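You operate a simulated robot arm through the tools that you are given. There is no shell and no other tool.

Carry out the task below with a simulated robot arm. There is one attempt and no reset: what you move stays moved.

JOB
Sweep up the spilt grass seed and tip it back into its sack.
Fine: bench brush and bench dustpan; both back where they lay. Set down upright: bench brush.

It is judged by the outcome, as a careful person would: the job done as asked, and still so three seconds after it is handed in. It fails if anything else is knocked over, pushed out of place, dropped, spilled or broken.

ROBOT AND FRAMES
A 7-joint arm with a four-finger gripper, fixed in place. Base frame: the origin is at the foot of the arm, x ahead of it, y to its left, z up; the work surface is at about z = 0.8. Units: m, rad, N and s.
Its first joint turns from -1.204 to 3.002 rad. Payload 3.67 kg.
The TCP is the grasp point between the finger pads, 0.028 m short of the fingertips. In the tool frame z runs along the fingers and y along their closing line. The gripper opens to 0.112 m. The gripper's body begins 0.073 m behind the TCP.
Orientation is that of the tool frame in the base frame, as a unit quaternion [w, x, y, z]. With the fingers straight down and closing along the base's y, the tool's x points along the base's -x, its y along +y and its z along -z.

CONTROLS
- The arm moves only by the tool play_rows. Its argument "increments" is one flat list of numbers, 7 for each row, row after row: the shift along the base's x, y, z in m, then the turn, a rotation vector about the base's x, y, z in rad, then the closure, from 0 (fully open) to 1 (shut). In form: [dx, dy, dz, rx, ry, rz, grip, dx, dy, dz, rx, ry, rz, grip, ...]. A call has 1 to 20 rows; each row shifts and turns the commanded pose from where the row before left it. A row lasts 0.2 s, in which the tool goes at most 0.05 m and 0.15 rad; a call with a longer step from one row to the next is refused whole, and so is a gripper value outside its range. A pose out of reach is approached as far as the arm can. The call stops where the force on the tool passes 40 N (or 10 N more than at its start, if that is more) or the arm is blocked; 0.2 s more then pass. The fingers move at their own pace and stop on an object; they squeeze with about 29 N. The grip force told is the motor's: it shows also when the fingers shut on nothing. Time passes only in rows, and 0.2 s behind the last, so rows that do not move let the fingers close. The reply holds the time, the measured pose of the TCP, the force on the tool along the base axes, the opening and the grip force, in the units named above and with some noise, with the torque about the TCP (base axes, N m) and any sound that the robot's microphone picked up.
- Cameras (640 x 400 px; columns grow to the right, rows downward): "scene" is fixed at [0.3986, -0.4997, 1.555]; the picture's right is [0.55, -0.83, 0.00], its down [-0.67, -0.45, -0.59] and it looks along [0.49, 0.32, -0.81] (base axes); focal length 304 px, centre (320, 200). "wrist" rides on the gripper at [0.06, -0.018, -0.104] in the tool frame; the picture's right is [0.29, 0.96, 0.00], its down [-0.80, 0.24, -0.55] and it looks along [-0.53, 0.16, 0.83] (tool axes); focal length 234 px, centre (320, 200). There is no depth. A picture from a camera that has moved, and an enlarged one, comes with that camera's place and axes in the base frame and with its lens.
- camera(camera): a new picture of that camera. No time passes.
- slide_trunk(by): slides the trunk up (or, below 0, down) by that many m; the arm rides with it, the base frame stays. It gives what a move gives, with no picture.
- enlarge(camera, box): a new picture of the part [left, top, right, bottom] of that camera's present view, enlarged. No time passes.
- job_done(): hands the job in; it is judged then, once.

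Nothing tells you positions but the pictures and the camera data. Unless the task says otherwise, let go and move clear before handing in.

The tools are called after ">>>" as a command line: name --argument value ..., lists and objects as JSON in quotes. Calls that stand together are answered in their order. play_rows: Moves the arm, as the interface text tells. Its arguments: {"type":"object","properties":{"increments":{"type":"array","items":{"type":"number"}}},"required":["increments"]} The other tools are called the same way: slide_trunk (by) slides the trunk up or down; camera (camera) takes a picture; enlarge (camera, box) takes an enlarged picture of a part of a camera's view; job_done () hands the job in.

At the start:

```text
clock: 0.0
eef_pos: [0.7633, -0.4403, 1.2731]
ee_rot: [0.0, 0.0, 1.0, 0.0]
wrist_force: [0.1, -0.3, 1.1]
moment: [0.01, 0.01, 0.03]
width: 0.112
gripper_force: 0.0
trunk travel left (down, up): [-0.65, 0.19]
```

scene: 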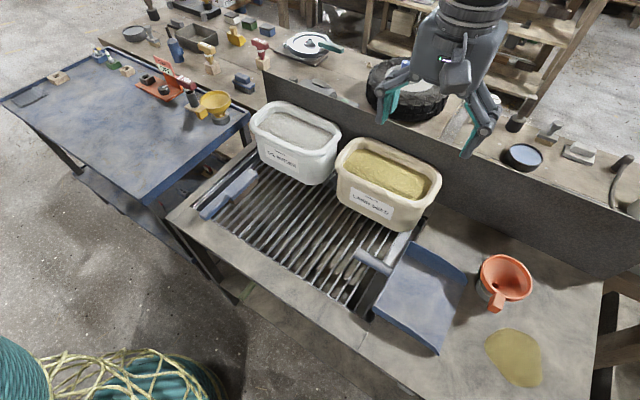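
wrist: 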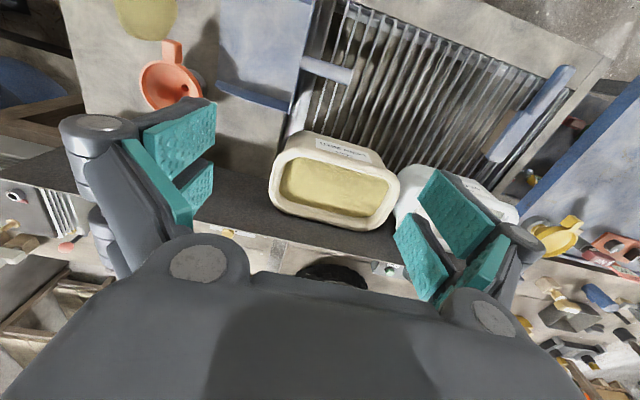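

I see a bench with two tubs (one labelled perhaps "LAWN SEED", one "ICE MELT" or similar), a blue dustpan, a brush at the left end of the slatted grate, an orange funnel and a patch of spilt seed at lower right. I will look closer before moving.

>>> enlarge --camera "scene" --box '[340, 220, 600, 400]'

>>> enlarge --camera "scene" --box '[180, 80, 450, 250]'

>>> enlarge --camera "wrist" --box '[60, 0, 380, 200]'

>>> enlarge --camera "wrist" --box '[300, 0, 620, 200]'

```text
2.22 times, centred on (470, 310) of scene
camera zoom: at [0.3986, -0.4997, 1.555], right [0.55, -0.83, 0.0], down [-0.67, -0.45, -0.59], along [0.49, 0.32, -0.81], focal length 675 px, centre (-13, -44)
```

zoom: 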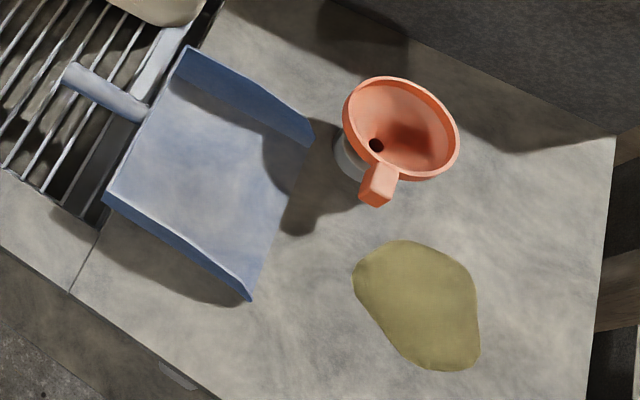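

```text
2.35 times, centred on (315, 165) of scene
camera zoom: at [0.3986, -0.4997, 1.555], right [0.55, -0.83, 0.0], down [-0.67, -0.45, -0.59], along [0.49, 0.32, -0.81], focal length 715 px, centre (332, 282)
```

zoom: 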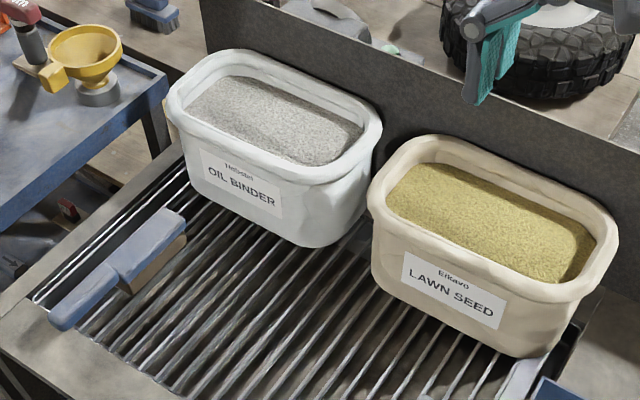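

```text
2.00 times, centred on (220, 100) of wrist
camera zoom: at [0.7035, -0.4575, 1.376], right [-0.29, 0.96, 0.0], down [0.8, 0.24, 0.55], along [0.53, 0.16, -0.83], focal length 468 px, centre (520, 400)
```

zoom: 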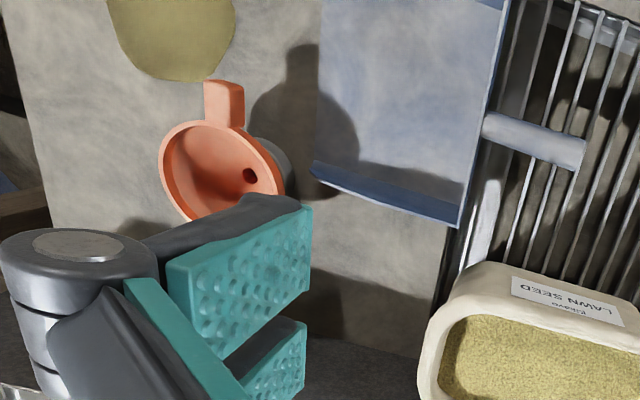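

```text
2.00 times, centred on (460, 100) of wrist
camera zoom: at [0.7035, -0.4575, 1.376], right [-0.29, 0.96, 0.0], down [0.8, 0.24, 0.55], along [0.53, 0.16, -0.83], focal length 468 px, centre (40, 400)
```

zoom: 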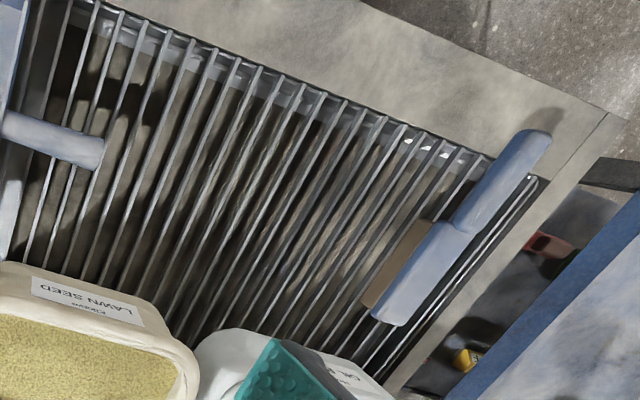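

The bench surface at z≈0.8 checks out from both cameras. The seed patch is centred near (0.735, -0.80), the pan mouth faces it at y≈-0.655 with the handle toward +y, and the brush lies on the grate near (0.61–0.80, 0.02). I'll first test in free space, well above everything, how far out the arm reaches toward the patch.

>>> play_rows --increments '[-0.012, -0.04, -0.014, 0, 0, 0, 0, -0.012, -0.04, -0.014, 0, 0, 0, 0, -0.012, -0.04, -0.014, 0, 0, 0, 0, -0.012, -0.04, -0.014, 0, 0, 0, 0, -0.012, -0.04, -0.014, 0, 0, 0, 0, -0.012, -0.04, -0.014, 0, 0, 0, 0, -0.012, -0.04, -0.014, 0, 0, 0, 0, -0.012, -0.04, -0.014, 0, 0, 0, 0, -0.012, -0.04, -0.014, 0, 0, 0, 0, -0.012, -0.04, -0.014, 0, 0, 0, 0, -0.012, -0.04, -0.014, 0, 0, 0, 0]'

```text
clock: 2.4
eef_pos: [0.6326, -0.8837, 1.1141]
ee_rot: [0.0, -0.001, 1.0, 0.002]
wrist_force: [0.3, -0.3, 0.3]
moment: [0.01, -0.01, 0.0]
width: 0.1121
gripper_force: 0.1
trunk travel left (down, up): [-0.65, 0.19]
```

The arm reached (0.633, -0.884, 1.114) without trouble, further out than the stated near-surface limit. I'll take pictures from here and then see how low it goes at this radius.

>>> camera --camera "scene"

>>> camera --camera "wrist"

>>> play_rows --increments '[0, 0, -0.03, 0, 0, 0, 0, 0, 0, -0.03, 0, 0, 0, 0, 0, 0, -0.03, 0, 0, 0, 0, 0, 0, -0.03, 0, 0, 0, 0, 0, 0, -0.03, 0, 0, 0, 0, 0, 0, -0.03, 0, 0, 0, 0, 0, 0, -0.03, 0, 0, 0, 0]'

```text
taken
```

scene: 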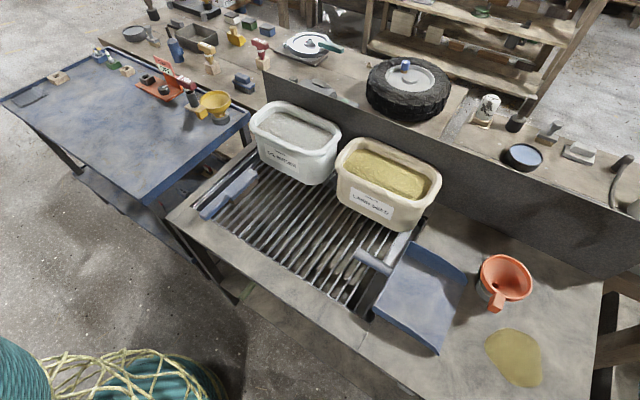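

```text
taken
camera wrist: at [0.5727, -0.902, 1.218], right [-0.29, 0.96, 0.01], down [0.8, 0.24, 0.56], along [0.53, 0.16, -0.83], focal length 234 px, centre (320, 200)
```

wrist: 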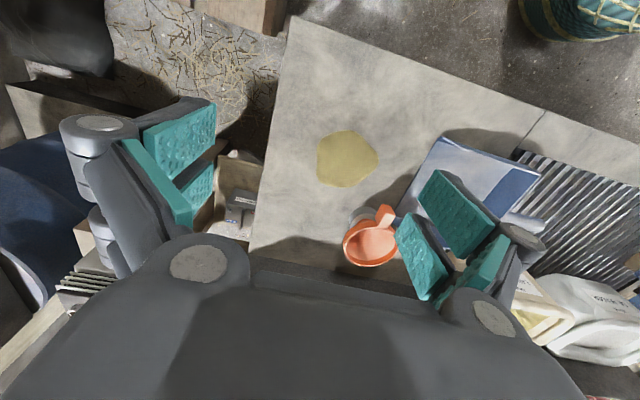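

```text
clock: 4.0
eef_pos: [0.6315, -0.8845, 0.9035]
ee_rot: [0.001, 0.0, 1.0, 0.001]
wrist_force: [-1.5, 0.5, -0.5]
moment: [-0.02, 0.04, 0.0]
width: 0.1118
gripper_force: 0.0
trunk travel left (down, up): [-0.65, 0.19]
```

The arm also reaches (0.63, -0.88) down at z≈0.90, so straight-down sweeping there is feasible. Now I'll rise and go over to the brush for a close look.

>>> play_rows --increments '[0, 0, 0.045, 0, 0, 0, 0, 0, 0, 0.045, 0, 0, 0, 0, 0, 0, 0.045, 0, 0, 0, 0, 0, 0, 0.045, 0, 0, 0, 0, 0, 0.045, 0.02, 0, 0, 0, 0, 0, 0.045, 0.02, 0, 0, 0, 0, 0, 0.048, 0, 0, 0, 0, 0, -0.005, 0.048, 0, 0, 0, 0, 0, -0.005, 0.048, 0, 0, 0, 0, 0, -0.005, 0.048, 0, 0, 0, 0, 0, -0.005, 0.048, 0, 0, 0, 0, 0, -0.005, 0.048, 0, 0, 0, 0, 0, -0.005, 0.048, 0, 0, 0, 0, 0, -0.005, 0.048, 0, 0, 0, 0, 0, -0.005, 0.048, 0, 0, 0, 0, 0, -0.005, 0.048, 0, 0, 0, 0, 0, -0.005, 0.048, 0, 0, 0, 0, 0, -0.005, 0.048, 0, 0, 0, 0, 0, -0.005, 0.048, 0, 0, 0, 0, 0, -0.005, 0.048, 0, 0, 0, 0, 0]'

>>> camera --camera "wrist"

```text
clock: 8.2
eef_pos: [0.5674, -0.1173, 1.1306]
ee_rot: [0.0, 0.0, 1.0, -0.002]
wrist_force: [1.1, 1.9, 0.7]
moment: [-0.02, 0.0, -0.01]
width: 0.1117
gripper_force: 0.0
trunk travel left (down, up): [-0.65, 0.19]
```

```text
taken
camera wrist: at [0.5064, -0.1337, 1.2336], right [-0.29, 0.96, 0.0], down [0.8, 0.24, 0.55], along [0.53, 0.16, -0.83], focal length 234 px, centre (320, 200)
```

wrist: 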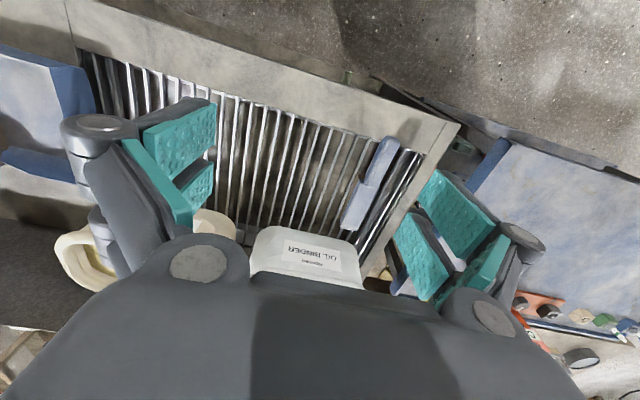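

The brush is in view near the left end of the grate, handle toward the robot. I'll enlarge it.

>>> enlarge --camera "wrist" --box '[300, 110, 460, 260]'

>>> enlarge --camera "scene" --box '[190, 140, 290, 230]'

```text
2.67 times, centred on (380, 185) of wrist
camera zoom: at [0.5064, -0.1337, 1.2336], right [-0.29, 0.96, 0.0], down [0.8, 0.24, 0.55], along [0.53, 0.16, -0.83], focal length 624 px, centre (160, 240)
```

zoom: 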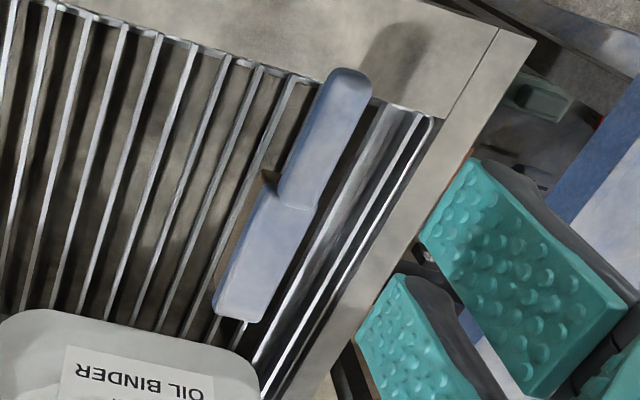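

```text
4.44 times, centred on (240, 185) of scene
camera zoom: at [0.3986, -0.4997, 1.555], right [0.55, -0.83, 0.0], down [-0.67, -0.45, -0.59], along [0.49, 0.32, -0.81], focal length 1351 px, centre (676, 267)
```

zoom: 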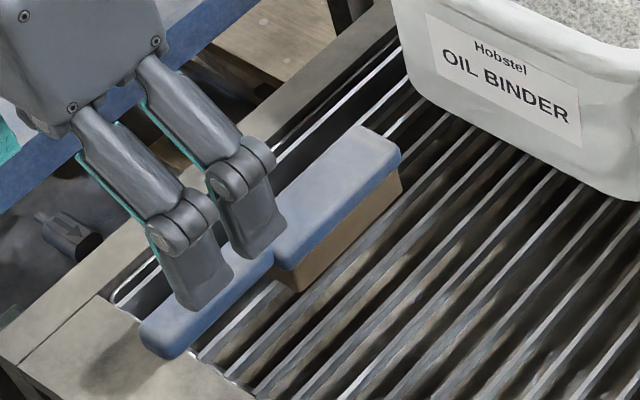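

The brush stands on its bristles, block toward +x, handle roughly along x at y≈0.02. I'll come closer to fix its height and yaw.

>>> play_rows --increments '[0.013, 0.03, -0.02, 0, 0, 0, 0, 0.013, 0.03, -0.02, 0, 0, 0, 0, 0.013, 0.03, -0.02, 0, 0, 0, 0, 0.013, 0.03, -0.02, 0, 0, 0, 0, 0, 0, 0, 0, 0, 0, 0]'

>>> camera --camera "wrist"

>>> enlarge --camera "wrist" --box '[240, 60, 400, 240]'

>>> enlarge --camera "scene" --box '[190, 140, 290, 230]'

```text
clock: 9.4
eef_pos: [0.6192, 0.0025, 1.0515]
ee_rot: [0.0, 0.0, 1.0, 0.002]
wrist_force: [-0.9, -0.5, 0.0]
moment: [0.03, -0.04, -0.03]
width: 0.1119
gripper_force: 0.2
trunk travel left (down, up): [-0.65, 0.19]
```

```text
taken
camera wrist: at [0.5598, -0.0152, 1.1541], right [-0.29, 0.96, 0.0], down [0.8, 0.24, 0.55], along [0.53, 0.16, -0.83], focal length 234 px, centre (320, 200)
```

wrist: 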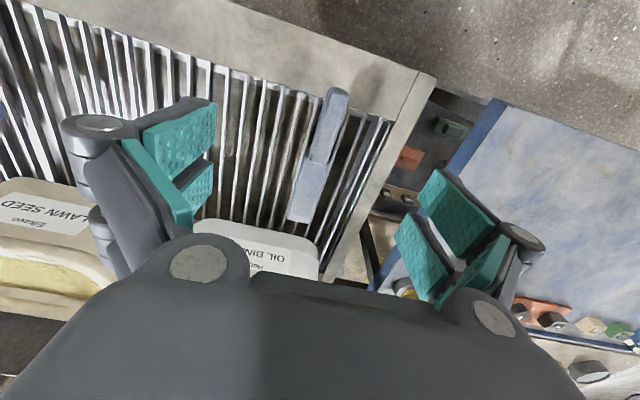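

```text
2.22 times, centred on (320, 150) of wrist
camera zoom: at [0.5598, -0.0152, 1.1541], right [-0.29, 0.96, 0.0], down [0.8, 0.24, 0.55], along [0.53, 0.16, -0.83], focal length 520 px, centre (320, 311)
```

zoom: 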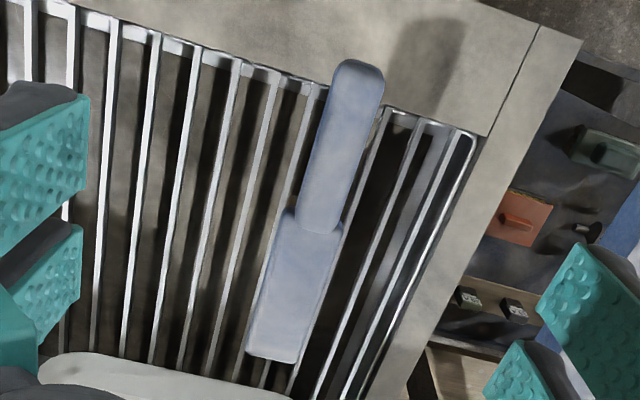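

```text
4.44 times, centred on (240, 185) of scene
camera zoom: at [0.3986, -0.4997, 1.555], right [0.55, -0.83, 0.0], down [-0.67, -0.45, -0.59], along [0.49, 0.32, -0.81], focal length 1351 px, centre (676, 267)
```

zoom: 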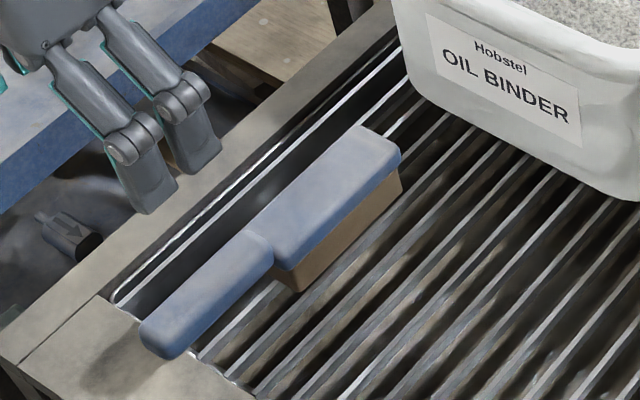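

Brush geometry: block top z≈0.84 spanning x≈0.695–0.811, y≈0.005–0.042, and handle x≈0.597–0.695 at y≈0.02, rising slightly to z≈0.856. I'll descend over the handle with fingers closing along y and grip at x≈0.65.

>>> play_rows --increments '[0.01, 0.006, -0.03, 0, 0, 0, 0, 0.01, 0.006, -0.03, 0, 0, 0, 0, 0.011, 0.006, -0.03, 0, 0, 0, 0, 0, 0, -0.03, 0, 0, 0, 0, 0, 0, -0.03, 0, 0, 0, 0, 0, 0, -0.02, 0, 0, 0, 0.3, 0, 0, 0, 0, 0, 0, 0.3]'

>>> camera --camera "wrist"

>>> enlarge --camera "scene" --box '[170, 120, 310, 230]'

```text
clock: 11.0
eef_pos: [0.6512, 0.0185, 0.8793]
ee_rot: [0.0, 0.0, 1.0, -0.001]
wrist_force: [-1.0, -0.7, -0.4]
moment: [-0.03, 0.0, -0.01]
width: 0.0782
gripper_force: 0.0
trunk travel left (down, up): [-0.65, 0.19]
```

```text
taken
camera wrist: at [0.591, 0.0014, 0.9817], right [-0.29, 0.96, 0.0], down [0.8, 0.24, 0.55], along [0.53, 0.16, -0.83], focal length 234 px, centre (320, 200)
```

wrist: 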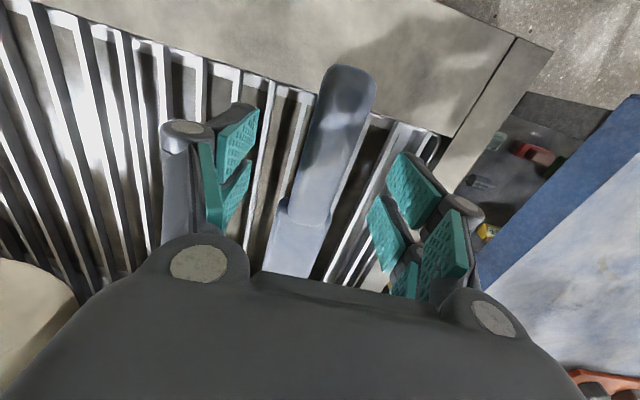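

```text
3.64 times, centred on (240, 175) of scene
camera zoom: at [0.3986, -0.4997, 1.555], right [0.55, -0.83, 0.0], down [-0.67, -0.45, -0.59], along [0.49, 0.32, -0.81], focal length 1105 px, centre (611, 291)
```

zoom: 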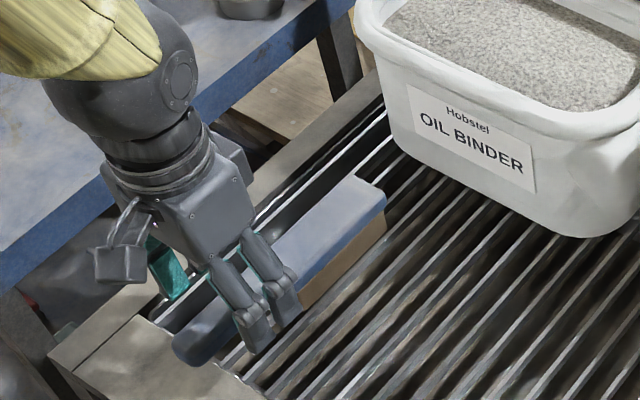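

The fingers straddle the handle, centred within about 2 mm. I'll lower to z≈0.842 and close.

>>> play_rows --increments '[0, 0.002, -0.015, 0, 0, 0, 0.3, 0, 0, -0.014, 0, 0, 0, 0.3, 0, 0, -0.008, 0, 0, 0, 0.3, 0, 0, 0, 0, 0, 0, 0.6, 0, 0, 0, 0, 0, 0, 0.8, 0, 0, 0, 0, 0, 0, 1, 0, 0, 0, 0, 0, 0, 1, 0, 0, 0, 0, 0, 0, 1]'

>>> enlarge --camera "scene" --box '[170, 120, 310, 230]'

```text
clock: 12.8
eef_pos: [0.6495, 0.0215, 0.8425]
ee_rot: [0.0, 0.0, 1.0, 0.0]
wrist_force: [-0.3, -0.5, 0.4]
moment: [0.01, -0.2, 0.0]
width: 0.0267
gripper_force: 28.9
trunk travel left (down, up): [-0.65, 0.19]
```

```text
3.64 times, centred on (240, 175) of scene
camera zoom: at [0.3986, -0.4997, 1.555], right [0.55, -0.83, 0.0], down [-0.67, -0.45, -0.59], along [0.49, 0.32, -0.81], focal length 1105 px, centre (611, 291)
```

zoom: 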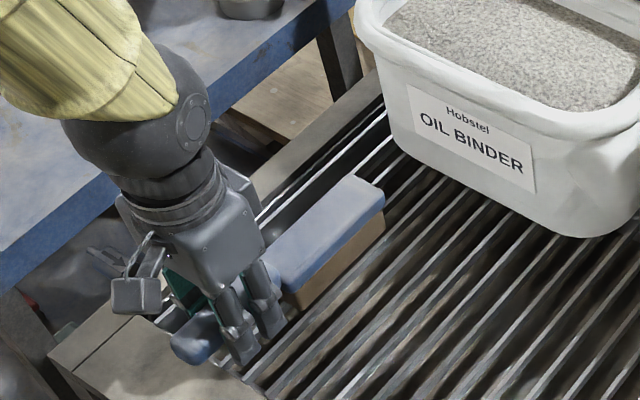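

Gripped at 0.0267 m width, at TCP (0.6495, 0.0215, 0.8425), which I'll remember for the return. I'll lift a little and check that the brush doesn't droop.

>>> play_rows --increments '[0, 0, 0.015, 0, 0, 0, 1, 0, 0, 0.03, 0, 0, 0, 1, 0, 0, 0.04, 0, 0, 0, 1, 0, 0, 0.04, 0, 0, 0, 1, 0, 0, 0.04, 0, 0, 0, 1, 0, 0, 0, 0, 0, 0, 1]'

>>> camera --camera "wrist"

>>> enlarge --camera "scene" --box '[150, 80, 310, 230]'

```text
clock: 14.2
eef_pos: [0.6501, 0.0208, 1.0065]
ee_rot: [0.0, -0.002, 1.0, 0.0]
wrist_force: [0.2, -0.3, -2.9]
moment: [0.01, 0.17, 0.03]
width: 0.0264
gripper_force: 28.7
trunk travel left (down, up): [-0.65, 0.19]
```

```text
taken
camera wrist: at [0.5901, 0.0041, 1.1098], right [-0.29, 0.96, 0.0], down [0.8, 0.24, 0.55], along [0.53, 0.16, -0.83], focal length 234 px, centre (320, 200)
```

wrist: 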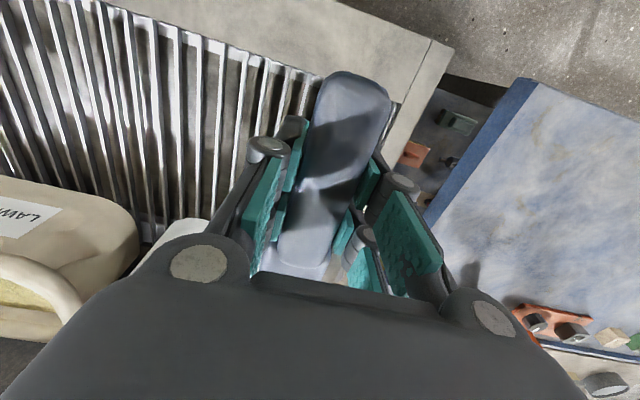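

```text
2.67 times, centred on (230, 155) of scene
camera zoom: at [0.3986, -0.4997, 1.555], right [0.55, -0.83, 0.0], down [-0.67, -0.45, -0.59], along [0.49, 0.32, -0.81], focal length 810 px, centre (560, 320)
```

zoom: 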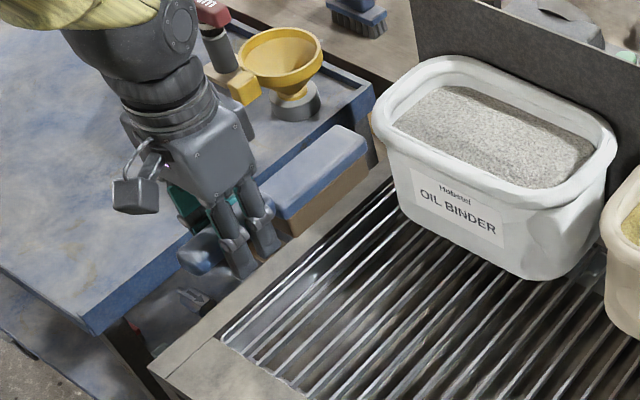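

The brush is held level, about 0.3 kg, with no real droop. I'll carry it high over to a point near the pan and look at the pan walls from there.

>>> play_rows --increments '[-0.01, 0, 0.03, 0, 0, 0, 1, -0.01, -0.02, 0.03, 0, 0, 0, 1, -0.01, -0.04, 0.02, 0, 0, 0, 1, -0.01, -0.045, 0.01, 0, 0, 0, 1, -0.01, -0.045, 0, 0, 0, 0, 1, 0, -0.045, 0, 0, 0, 0, 1, 0, -0.045, 0, 0, 0, 0, 1, 0, -0.045, 0, 0, 0, 0, 1, 0, -0.045, 0, 0, 0, 0, 1, 0, -0.045, 0, 0, 0, 0, 1, 0, -0.045, 0, 0, 0, 0, 1, 0, -0.045, 0, 0, 0, 0, 1, 0, -0.045, 0, 0, 0, 0, 1, 0, -0.045, 0, 0, 0, 0, 1, 0, -0.045, 0, 0, 0, 0, 1, 0, -0.025, 0, 0, 0, 0, 1, 0, 0, 0, 0, 0, 0, 1]'

>>> camera --camera "wrist"

>>> enlarge --camera "scene" --box '[340, 220, 600, 400]'

```text
clock: 17.8
eef_pos: [0.5996, -0.6032, 1.0962]
ee_rot: [0.001, -0.001, 1.0, 0.0]
wrist_force: [-1.0, 0.3, -2.4]
moment: [-0.02, 0.11, -0.01]
width: 0.0269
gripper_force: 29.4
trunk travel left (down, up): [-0.65, 0.19]
```

```text
taken
camera wrist: at [0.5393, -0.62, 1.1998], right [-0.29, 0.96, 0.0], down [0.8, 0.24, 0.55], along [0.53, 0.16, -0.83], focal length 234 px, centre (320, 200)
```

wrist: 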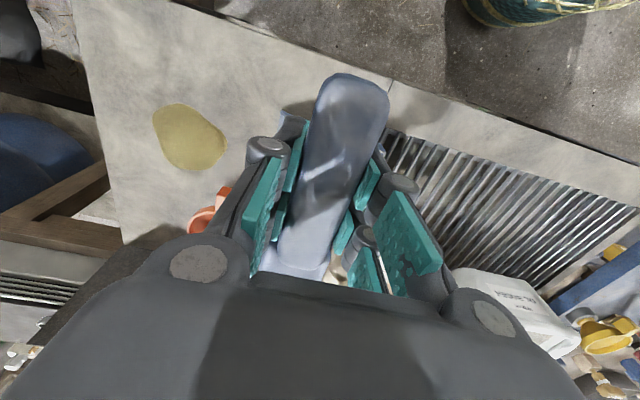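

```text
2.22 times, centred on (470, 310) of scene
camera zoom: at [0.3986, -0.4997, 1.555], right [0.55, -0.83, 0.0], down [-0.67, -0.45, -0.59], along [0.49, 0.32, -0.81], focal length 675 px, centre (-13, -44)
```

zoom: 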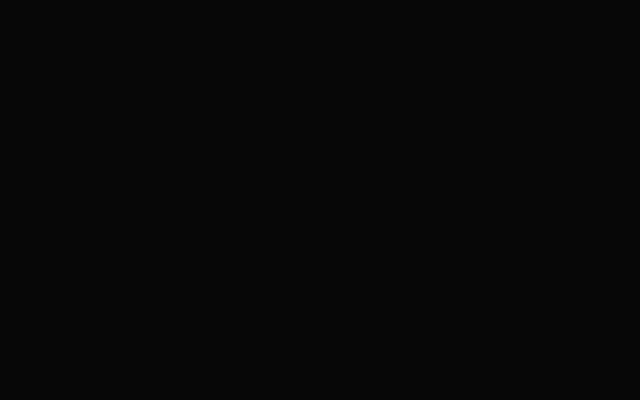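

The arm is covering the scene camera from this pose and the brush hides the pan in the wrist view. I'll move on toward the far side of the patch and look again from there.

>>> play_rows --increments '[0, -0.045, 0, 0, 0, 0, 1, 0, -0.045, 0, 0, 0, 0, 1, 0, -0.045, 0, 0, 0, 0, 1, 0, -0.045, 0, 0, 0, 0, 1, 0.01, -0.045, -0.02, 0, 0, 0, 1, 0.01, -0.045, -0.03, 0, 0, 0, 1, 0, -0.02, -0.02, 0, 0, 0, 1, 0, 0, 0, 0, 0, 0, 1]'

>>> camera --camera "wrist"

>>> camera --camera "scene"

>>> enlarge --camera "scene" --box '[340, 220, 600, 400]'

```text
refused: row 5 steps farther than a row can; nothing moved
```

```text
taken
camera wrist: at [0.5393, -0.62, 1.1998], right [-0.29, 0.96, 0.0], down [0.8, 0.24, 0.55], along [0.53, 0.16, -0.83], focal length 234 px, centre (320, 200)
```

wrist: 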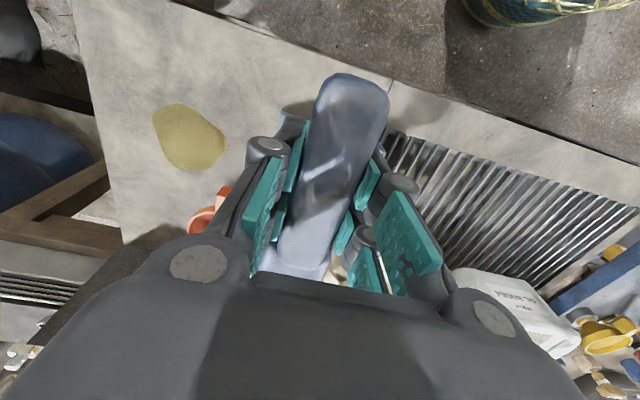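

```text
taken
```

scene: 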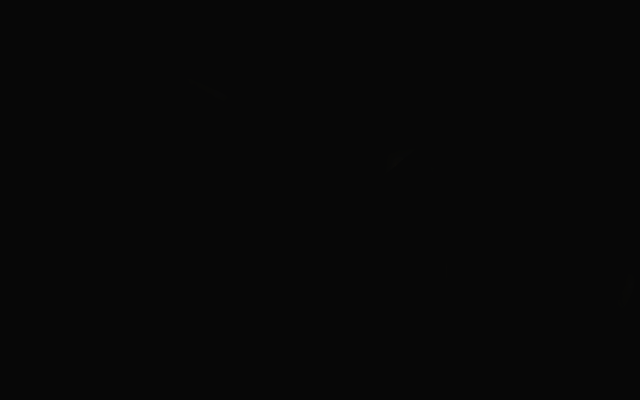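

```text
2.22 times, centred on (470, 310) of scene
camera zoom: at [0.3986, -0.4997, 1.555], right [0.55, -0.83, 0.0], down [-0.67, -0.45, -0.59], along [0.49, 0.32, -0.81], focal length 675 px, centre (-13, -44)
```

zoom: 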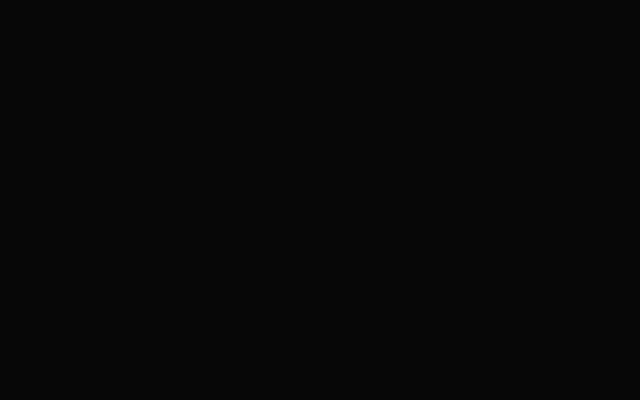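

That call was refused because one row stepped too far; nothing moved, and the scene camera is still blocked by the arm. I'll resend it with smaller steps.

>>> play_rows --increments '[0, -0.045, 0, 0, 0, 0, 1, 0, -0.045, 0, 0, 0, 0, 1, 0, -0.045, 0, 0, 0, 0, 1, 0, -0.045, 0, 0, 0, 0, 1, 0.005, -0.04, -0.02, 0, 0, 0, 1, 0.005, -0.04, -0.02, 0, 0, 0, 1, 0.005, -0.03, -0.03, 0, 0, 0, 1, 0, 0, 0, 0, 0, 0, 1]'

>>> camera --camera "wrist"

>>> camera --camera "scene"

>>> enlarge --camera "scene" --box '[340, 220, 600, 400]'

```text
clock: 19.6
eef_pos: [0.6135, -0.9021, 1.0233]
ee_rot: [0.0, 0.0, 1.0, 0.004]
wrist_force: [-0.5, 0.5, -2.0]
moment: [-0.04, 0.09, 0.0]
width: 0.0266
gripper_force: 29.0
trunk travel left (down, up): [-0.65, 0.19]
```

```text
taken
camera wrist: at [0.5536, -0.9206, 1.1245], right [-0.29, 0.96, 0.01], down [0.8, 0.23, 0.56], along [0.53, 0.17, -0.83], focal length 234 px, centre (320, 200)
```

wrist: 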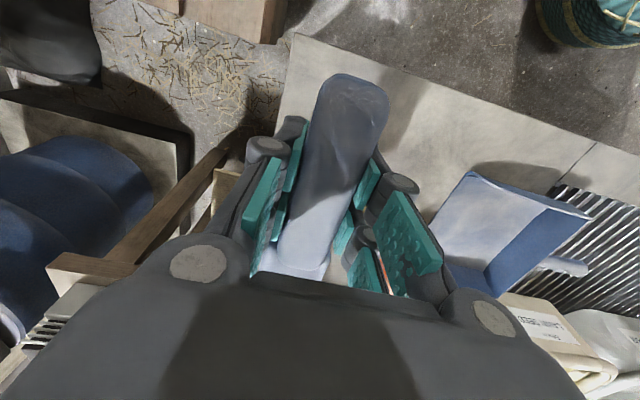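

```text
taken
```

scene: 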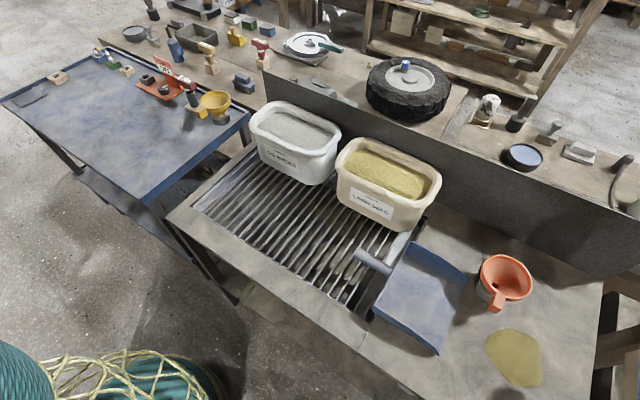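

```text
2.22 times, centred on (470, 310) of scene
camera zoom: at [0.3986, -0.4997, 1.555], right [0.55, -0.83, 0.0], down [-0.67, -0.45, -0.59], along [0.49, 0.32, -0.81], focal length 675 px, centre (-13, -44)
```

zoom: 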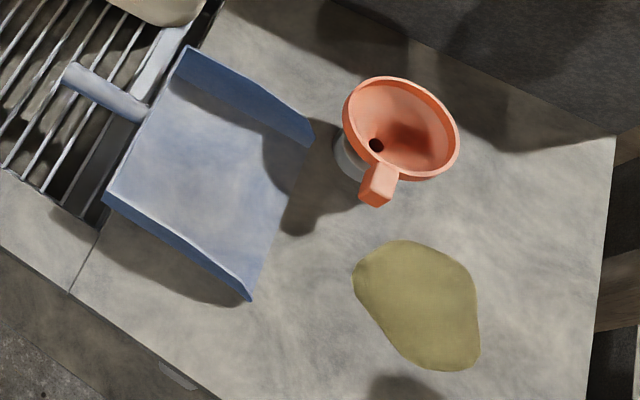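

The bench patch and pan are unchanged, and the brush is now just outside the scene view above the far side of the patch. I'll enlarge the pan in the wrist view to understand its lip and walls.

>>> enlarge --camera "wrist" --box '[400, 140, 620, 320]'

>>> enlarge --camera "scene" --box '[350, 220, 480, 370]'

```text
2.22 times, centred on (510, 230) of wrist
camera zoom: at [0.5536, -0.9206, 1.1245], right [-0.29, 0.96, 0.01], down [0.8, 0.23, 0.56], along [0.53, 0.17, -0.83], focal length 520 px, centre (-102, 133)
```

zoom: 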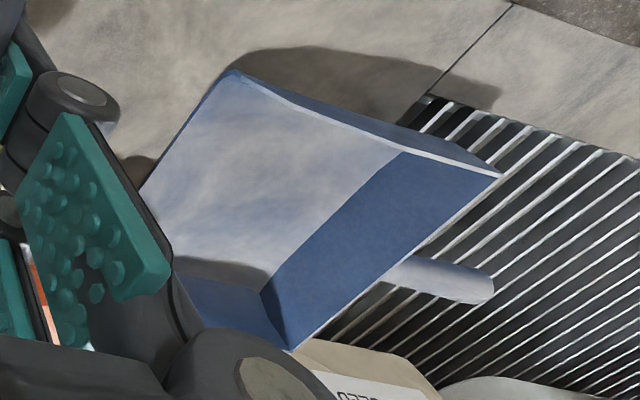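

```text
2.67 times, centred on (415, 295) of scene
camera zoom: at [0.3986, -0.4997, 1.555], right [0.55, -0.83, 0.0], down [-0.67, -0.45, -0.59], along [0.49, 0.32, -0.81], focal length 810 px, centre (67, -53)
```

zoom: 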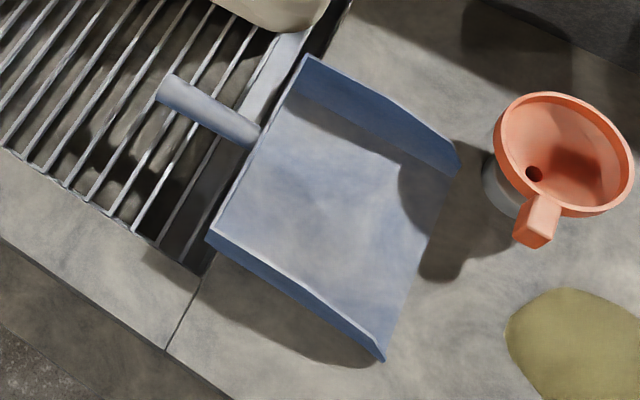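

The pan's walls taper from about 4–5 cm at the rear to about 2 cm at the mouth; mouth at y≈-0.655, x≈0.64–0.835. I'll lower the brush just outside the patch's far edge (x 0.63, y≈-0.895) to feel for the bench.

>>> play_rows --increments '[0.008, 0.003, -0.04, 0, 0, 0, 1, 0.008, 0.003, -0.04, 0, 0, 0, 1, 0, 0, -0.04, 0, 0, 0, 1, 0, 0, -0.03, 0, 0, 0, 1, 0, 0, -0.015, 0, 0, 0, 1, 0, 0, -0.006, 0, 0, 0, 1, 0, 0, 0, 0, 0, 0, 1]'

>>> camera --camera "scene"

>>> enlarge --camera "scene" --box '[420, 250, 640, 400]'

>>> camera --camera "wrist"

```text
clock: 21.2
eef_pos: [0.6306, -0.8885, 0.8566]
ee_rot: [0.0, -0.001, 1.0, 0.001]
wrist_force: [0.3, -1.0, -2.7]
moment: [-0.03, 0.18, 0.02]
width: 0.0266
gripper_force: 29.5
trunk travel left (down, up): [-0.65, 0.19]
```

```text
taken
```

scene: 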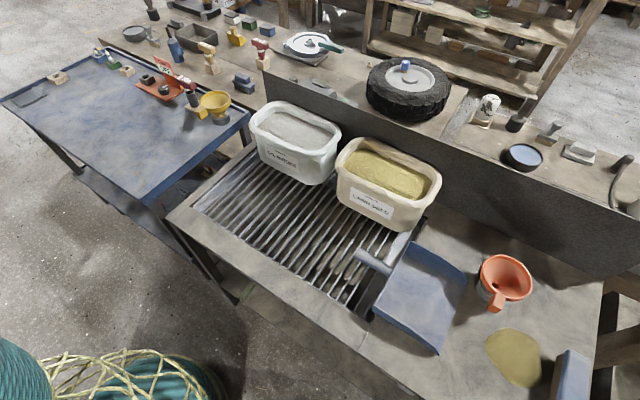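

```text
2.67 times, centred on (530, 325) of scene
camera zoom: at [0.3986, -0.4997, 1.555], right [0.55, -0.83, 0.0], down [-0.67, -0.45, -0.59], along [0.49, 0.32, -0.81], focal length 810 px, centre (-240, -133)
```

zoom: 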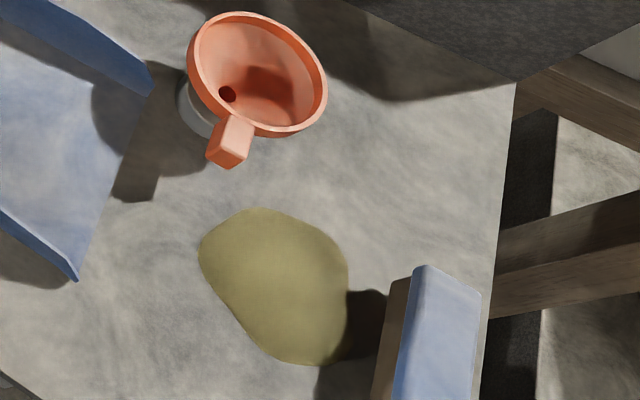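

```text
taken
camera wrist: at [0.5701, -0.9053, 0.9592], right [-0.29, 0.96, 0.0], down [0.8, 0.24, 0.55], along [0.53, 0.16, -0.83], focal length 234 px, centre (320, 200)
```

wrist: 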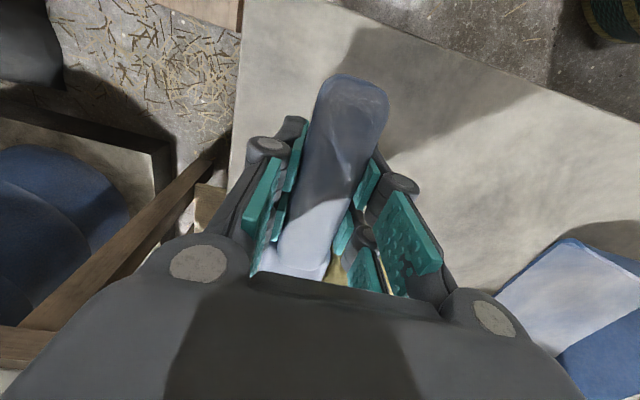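

The brush hangs about 2 cm clear of the patch's far edge with the head spanning x≈0.675–0.79. I'll lower it gently until the bristles touch.

>>> play_rows --increments '[0, -0.003, -0.006, 0, 0, 0, 1, 0, 0, -0.005, 0, 0, 0, 1, 0, 0, -0.002, 0, 0, 0, 1, 0, 0, 0, 0, 0, 0, 1]'

```text
clock: 22.2
eef_pos: [0.6304, -0.8915, 0.8418]
ee_rot: [0.0, 0.0, 1.0, 0.001]
wrist_force: [0.7, -0.3, 0.2]
moment: [-0.08, -0.1, -0.09]
width: 0.0266
gripper_force: 29.2
trunk travel left (down, up): [-0.65, 0.19]
```

The bristles now rest on the bench (z force went from -2.7 to about 0). I'll press a touch more and begin a slow sweep toward the pan, checking partway.

>>> play_rows --increments '[0, 0, -0.0015, 0, 0, 0, 1, 0, 0.01, 0, 0, 0, 0, 1, 0, 0.01, 0, 0, 0, 0, 1, 0, 0.01, 0, 0, 0, 0, 1, 0, 0.01, 0, 0, 0, 0, 1, -0.002, 0.01, 0, 0, 0, 0, 1, -0.002, 0.01, 0, 0, 0, 0, 1, -0.002, 0.01, 0, 0, 0, 0, 1]'

>>> enlarge --camera "scene" --box '[420, 250, 640, 400]'

```text
clock: 24.0
eef_pos: [0.625, -0.8202, 0.8419]
ee_rot: [0.001, -0.002, 1.0, 0.0]
wrist_force: [1.0, 2.3, 9.2]
moment: [0.08, -0.34, 0.1]
width: 0.027
gripper_force: 29.5
trunk travel left (down, up): [-0.65, 0.19]
```

```text
2.67 times, centred on (530, 325) of scene
camera zoom: at [0.3986, -0.4997, 1.555], right [0.55, -0.83, 0.0], down [-0.67, -0.45, -0.59], along [0.49, 0.32, -0.81], focal length 810 px, centre (-240, -133)
```

zoom: 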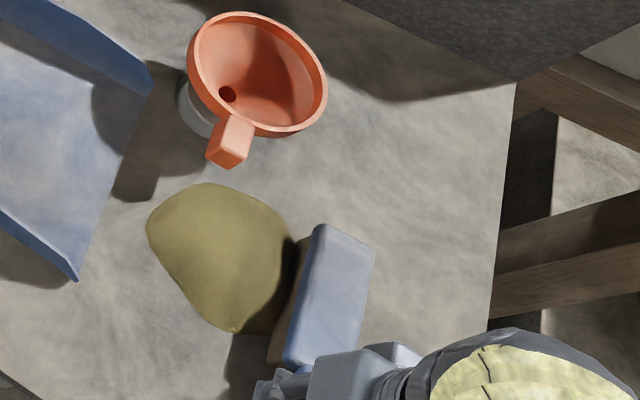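

The seed patch slides along as one mass ahead of the brush, staying together. I'll keep pushing toward the pan mouth, drawing slightly toward -x so the head clears the funnel's tab.

>>> play_rows --increments '[-0.003, 0.01, 0.0005, 0, 0, 0, 1, -0.003, 0.01, 0, 0, 0, 0, 1, -0.003, 0.01, 0, 0, 0, 0, 1, -0.003, 0.01, 0, 0, 0, 0, 1, -0.002, 0.01, 0, 0, 0, 0, 1]'

>>> enlarge --camera "scene" --box '[380, 220, 600, 370]'

>>> camera --camera "wrist"

```text
clock: 25.2
eef_pos: [0.6106, -0.7703, 0.8423]
ee_rot: [0.001, 0.0, 1.0, 0.0]
wrist_force: [-0.3, -1.7, 9.0]
moment: [0.05, -0.41, -0.1]
width: 0.0266
gripper_force: 28.6
trunk travel left (down, up): [-0.65, 0.19]
```

```text
2.67 times, centred on (490, 295) of scene
camera zoom: at [0.3986, -0.4997, 1.555], right [0.55, -0.83, 0.0], down [-0.67, -0.45, -0.59], along [0.49, 0.32, -0.81], focal length 810 px, centre (-133, -53)
```

zoom: 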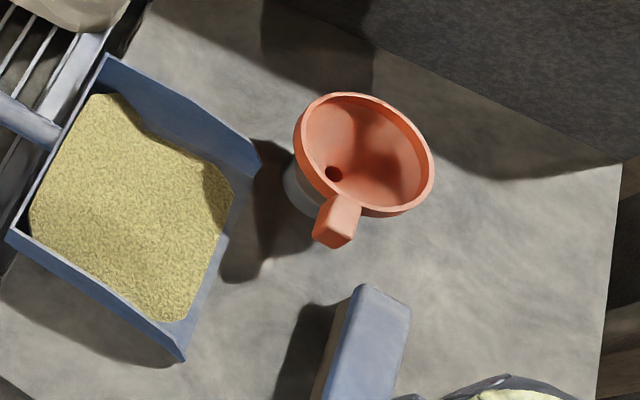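

```text
taken
camera wrist: at [0.5506, -0.7876, 0.9456], right [-0.29, 0.96, 0.0], down [0.8, 0.24, 0.55], along [0.53, 0.16, -0.83], focal length 234 px, centre (320, 200)
```

wrist: 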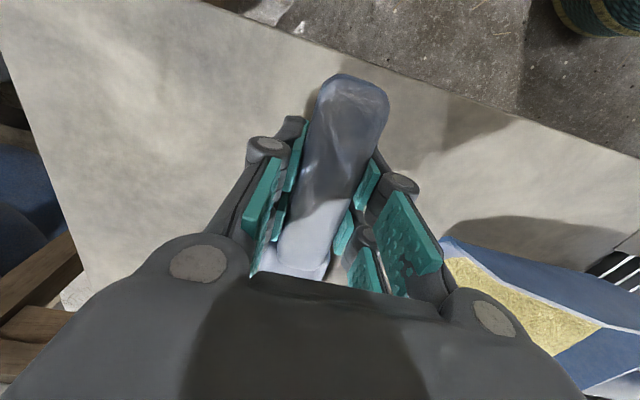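

The seed has gone into the pan: the bench is clear and the pan holds a bed of seed. The brush hasn't shifted in the grip, so I'll lift it straight up and carry it back to its place on the grate.

>>> play_rows --increments '[0, 0, 0.049, 0, 0, 0, 1, 0, 0, 0.049, 0, 0, 0, 1, 0, 0, 0.049, 0, 0, 0, 1, 0, 0, 0.049, 0, 0, 0, 1, 0, 0, 0.049, 0, 0, 0, 1, 0, 0.046, 0, 0, 0, 0, 1, 0, 0.046, 0, 0, 0, 0, 1, 0, 0.046, 0, 0, 0, 0, 1, 0, 0.046, 0, 0, 0, 0, 1, 0, 0.046, 0, 0, 0, 0, 1, 0, 0.046, 0, 0, 0, 0, 1, 0, 0.046, 0, 0, 0, 0, 1, 0, 0.046, 0, 0, 0, 0, 1, 0, 0.046, 0, 0, 0, 0, 1, 0, 0.046, 0, 0, 0, 0, 1, 0, 0.046, 0, 0, 0, 0, 1, 0, 0.046, 0, 0, 0, 0, 1, 0, 0.046, 0, 0, 0, 0, 1, 0, 0.046, 0, 0, 0, 0, 1, 0, 0.046, 0, 0, 0, 0, 1]'

>>> camera --camera "scene"

>>> camera --camera "wrist"

```text
clock: 29.4
eef_pos: [0.6083, -0.0783, 1.0852]
ee_rot: [0.0, 0.0, 1.0, -0.001]
wrist_force: [0.5, 0.2, -2.4]
moment: [-0.02, 0.13, -0.01]
width: 0.0266
gripper_force: 29.2
trunk travel left (down, up): [-0.65, 0.19]
```

```text
taken
```

scene: 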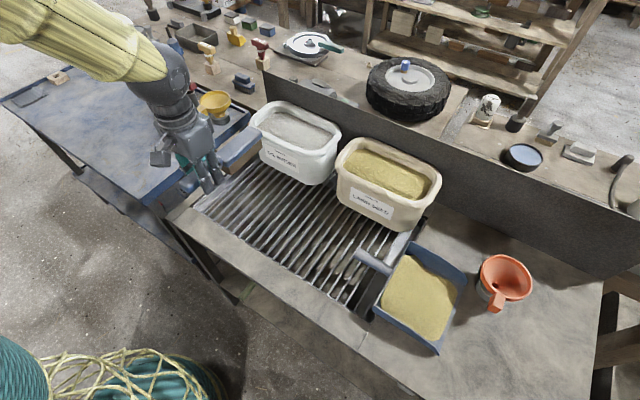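

```text
taken
camera wrist: at [0.5485, -0.0958, 1.1883], right [-0.29, 0.96, 0.0], down [0.8, 0.24, 0.55], along [0.53, 0.16, -0.83], focal length 234 px, centre (320, 200)
```

wrist: 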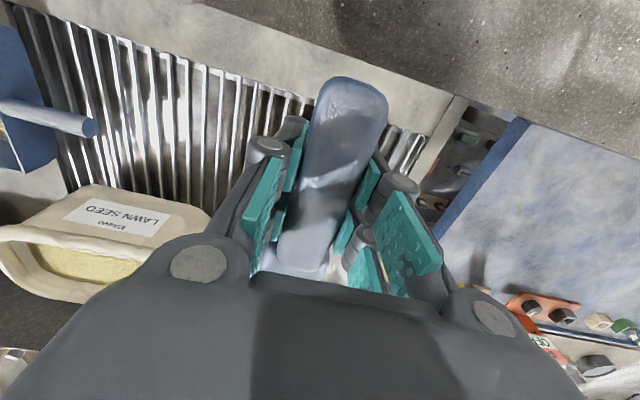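

The scene shows the bench clear and all the seed in the pan. I'll set the brush back down at exactly the pose where I picked it up.

>>> play_rows --increments '[0.013, 0.034, 0, 0, 0, 0, 1, 0.013, 0.034, 0, 0, 0, 0, 1, 0.013, 0.034, 0, 0, 0, 0, 1, 0, 0, -0.045, 0, 0, 0, 1, 0, 0, -0.045, 0, 0, 0, 1, 0, 0, -0.045, 0, 0, 0, 1, 0, 0, -0.045, 0, 0, 0, 1, 0, 0, -0.03, 0, 0, 0, 1, 0, 0, -0.015, 0, 0, 0, 1, 0, 0, -0.01, 0, 0, 0, 1, 0, 0, -0.005, 0, 0, 0, 1, 0, 0, 0, 0, 0, 0, 1]'

>>> enlarge --camera "scene" --box '[170, 120, 310, 230]'

```text
clock: 32.0
eef_pos: [0.6488, 0.0223, 0.8462]
ee_rot: [0.0, -0.001, 1.0, 0.0]
wrist_force: [0.4, 0.8, -1.6]
moment: [0.02, 0.18, 0.0]
width: 0.0267
gripper_force: 28.7
trunk travel left (down, up): [-0.65, 0.19]
```

```text
3.64 times, centred on (240, 175) of scene
camera zoom: at [0.3986, -0.4997, 1.555], right [0.55, -0.83, 0.0], down [-0.67, -0.45, -0.59], along [0.49, 0.32, -0.81], focal length 1105 px, centre (611, 291)
```

zoom: 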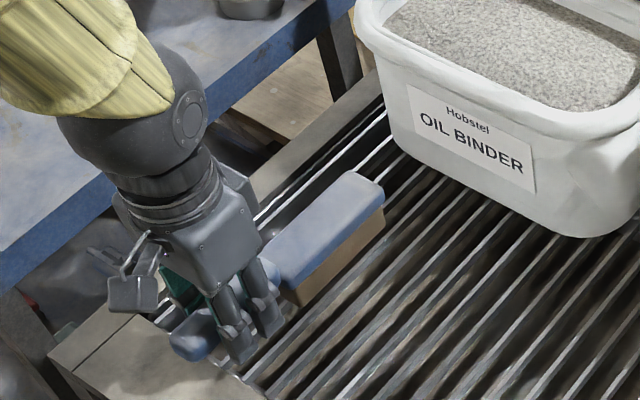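

About 5 mm remain (I lowered 0.24 rather than 0.245). I'll go down the rest gently and watch the force for contact.

>>> play_rows --increments '[0, 0, -0.003, 0, 0, 0, 1, 0, 0, -0.002, 0, 0, 0, 1, 0, 0, 0, 0, 0, 0, 1]'

>>> enlarge --camera "scene" --box '[170, 120, 310, 230]'

```text
clock: 32.8
eef_pos: [0.6497, 0.0222, 0.843]
ee_rot: [0.001, 0.0, 1.0, 0.0]
wrist_force: [2.0, 0.8, 4.6]
moment: [0.06, -0.28, 0.06]
width: 0.0268
gripper_force: 29.0
trunk travel left (down, up): [-0.65, 0.19]
```

```text
3.64 times, centred on (240, 175) of scene
camera zoom: at [0.3986, -0.4997, 1.555], right [0.55, -0.83, 0.0], down [-0.67, -0.45, -0.59], along [0.49, 0.32, -0.81], focal length 1105 px, centre (611, 291)
```

zoom: 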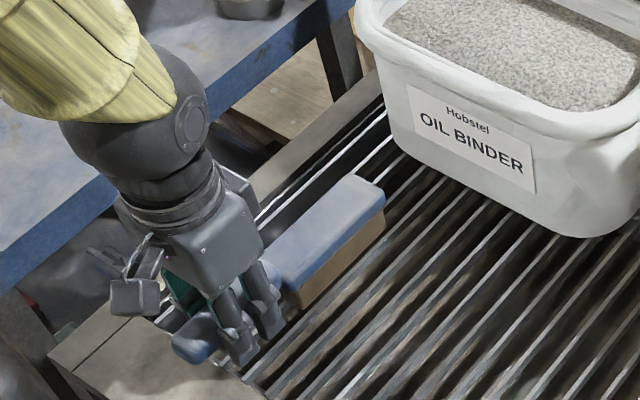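

The brush is standing on the grate with light contact, matching the original picture. I'll open the fingers and rise straight up.

>>> play_rows --increments '[0, 0, 0, 0, 0, 0, 0.7, 0, 0, 0, 0, 0, 0, 0.4, 0, 0, 0, 0, 0, 0, 0.3, 0, 0, 0.02, 0, 0, 0, 0.3, 0, 0, 0.03, 0, 0, 0, 0.3, 0, 0, 0.04, 0, 0, 0, 0.2, 0, 0, 0.045, 0, 0, 0, 0, 0, 0, 0.045, 0, 0, 0, 0, 0, 0, 0.03, 0, 0, 0, 0]'

>>> enlarge --camera "scene" --box '[190, 140, 290, 230]'

>>> camera --camera "wrist"

```text
clock: 34.8
eef_pos: [0.6479, 0.0207, 1.0526]
ee_rot: [-0.001, 0.0, 1.0, 0.0]
wrist_force: [0.3, -0.4, -1.0]
moment: [0.05, 0.03, -0.02]
width: 0.1121
gripper_force: 0.0
trunk travel left (down, up): [-0.65, 0.19]
```

```text
4.44 times, centred on (240, 185) of scene
camera zoom: at [0.3986, -0.4997, 1.555], right [0.55, -0.83, 0.0], down [-0.67, -0.45, -0.59], along [0.49, 0.32, -0.81], focal length 1351 px, centre (676, 267)
```

zoom: 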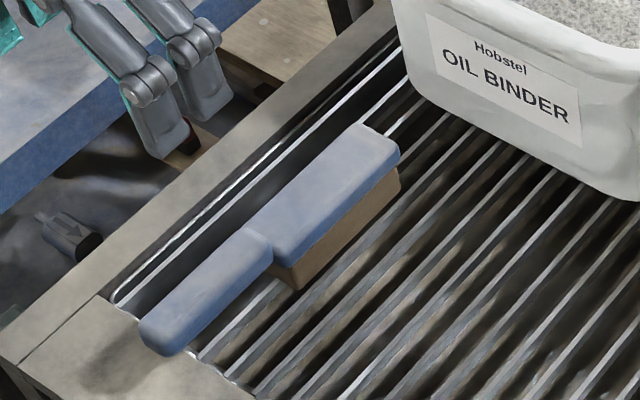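

```text
taken
camera wrist: at [0.5878, 0.0042, 1.1558], right [-0.29, 0.96, 0.0], down [0.8, 0.24, 0.55], along [0.53, 0.16, -0.83], focal length 234 px, centre (320, 200)
```

wrist: 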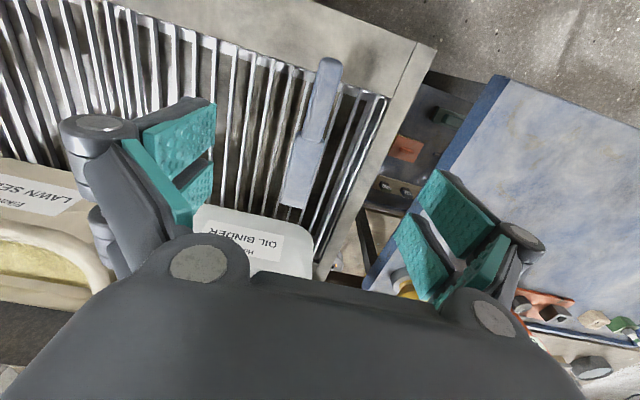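

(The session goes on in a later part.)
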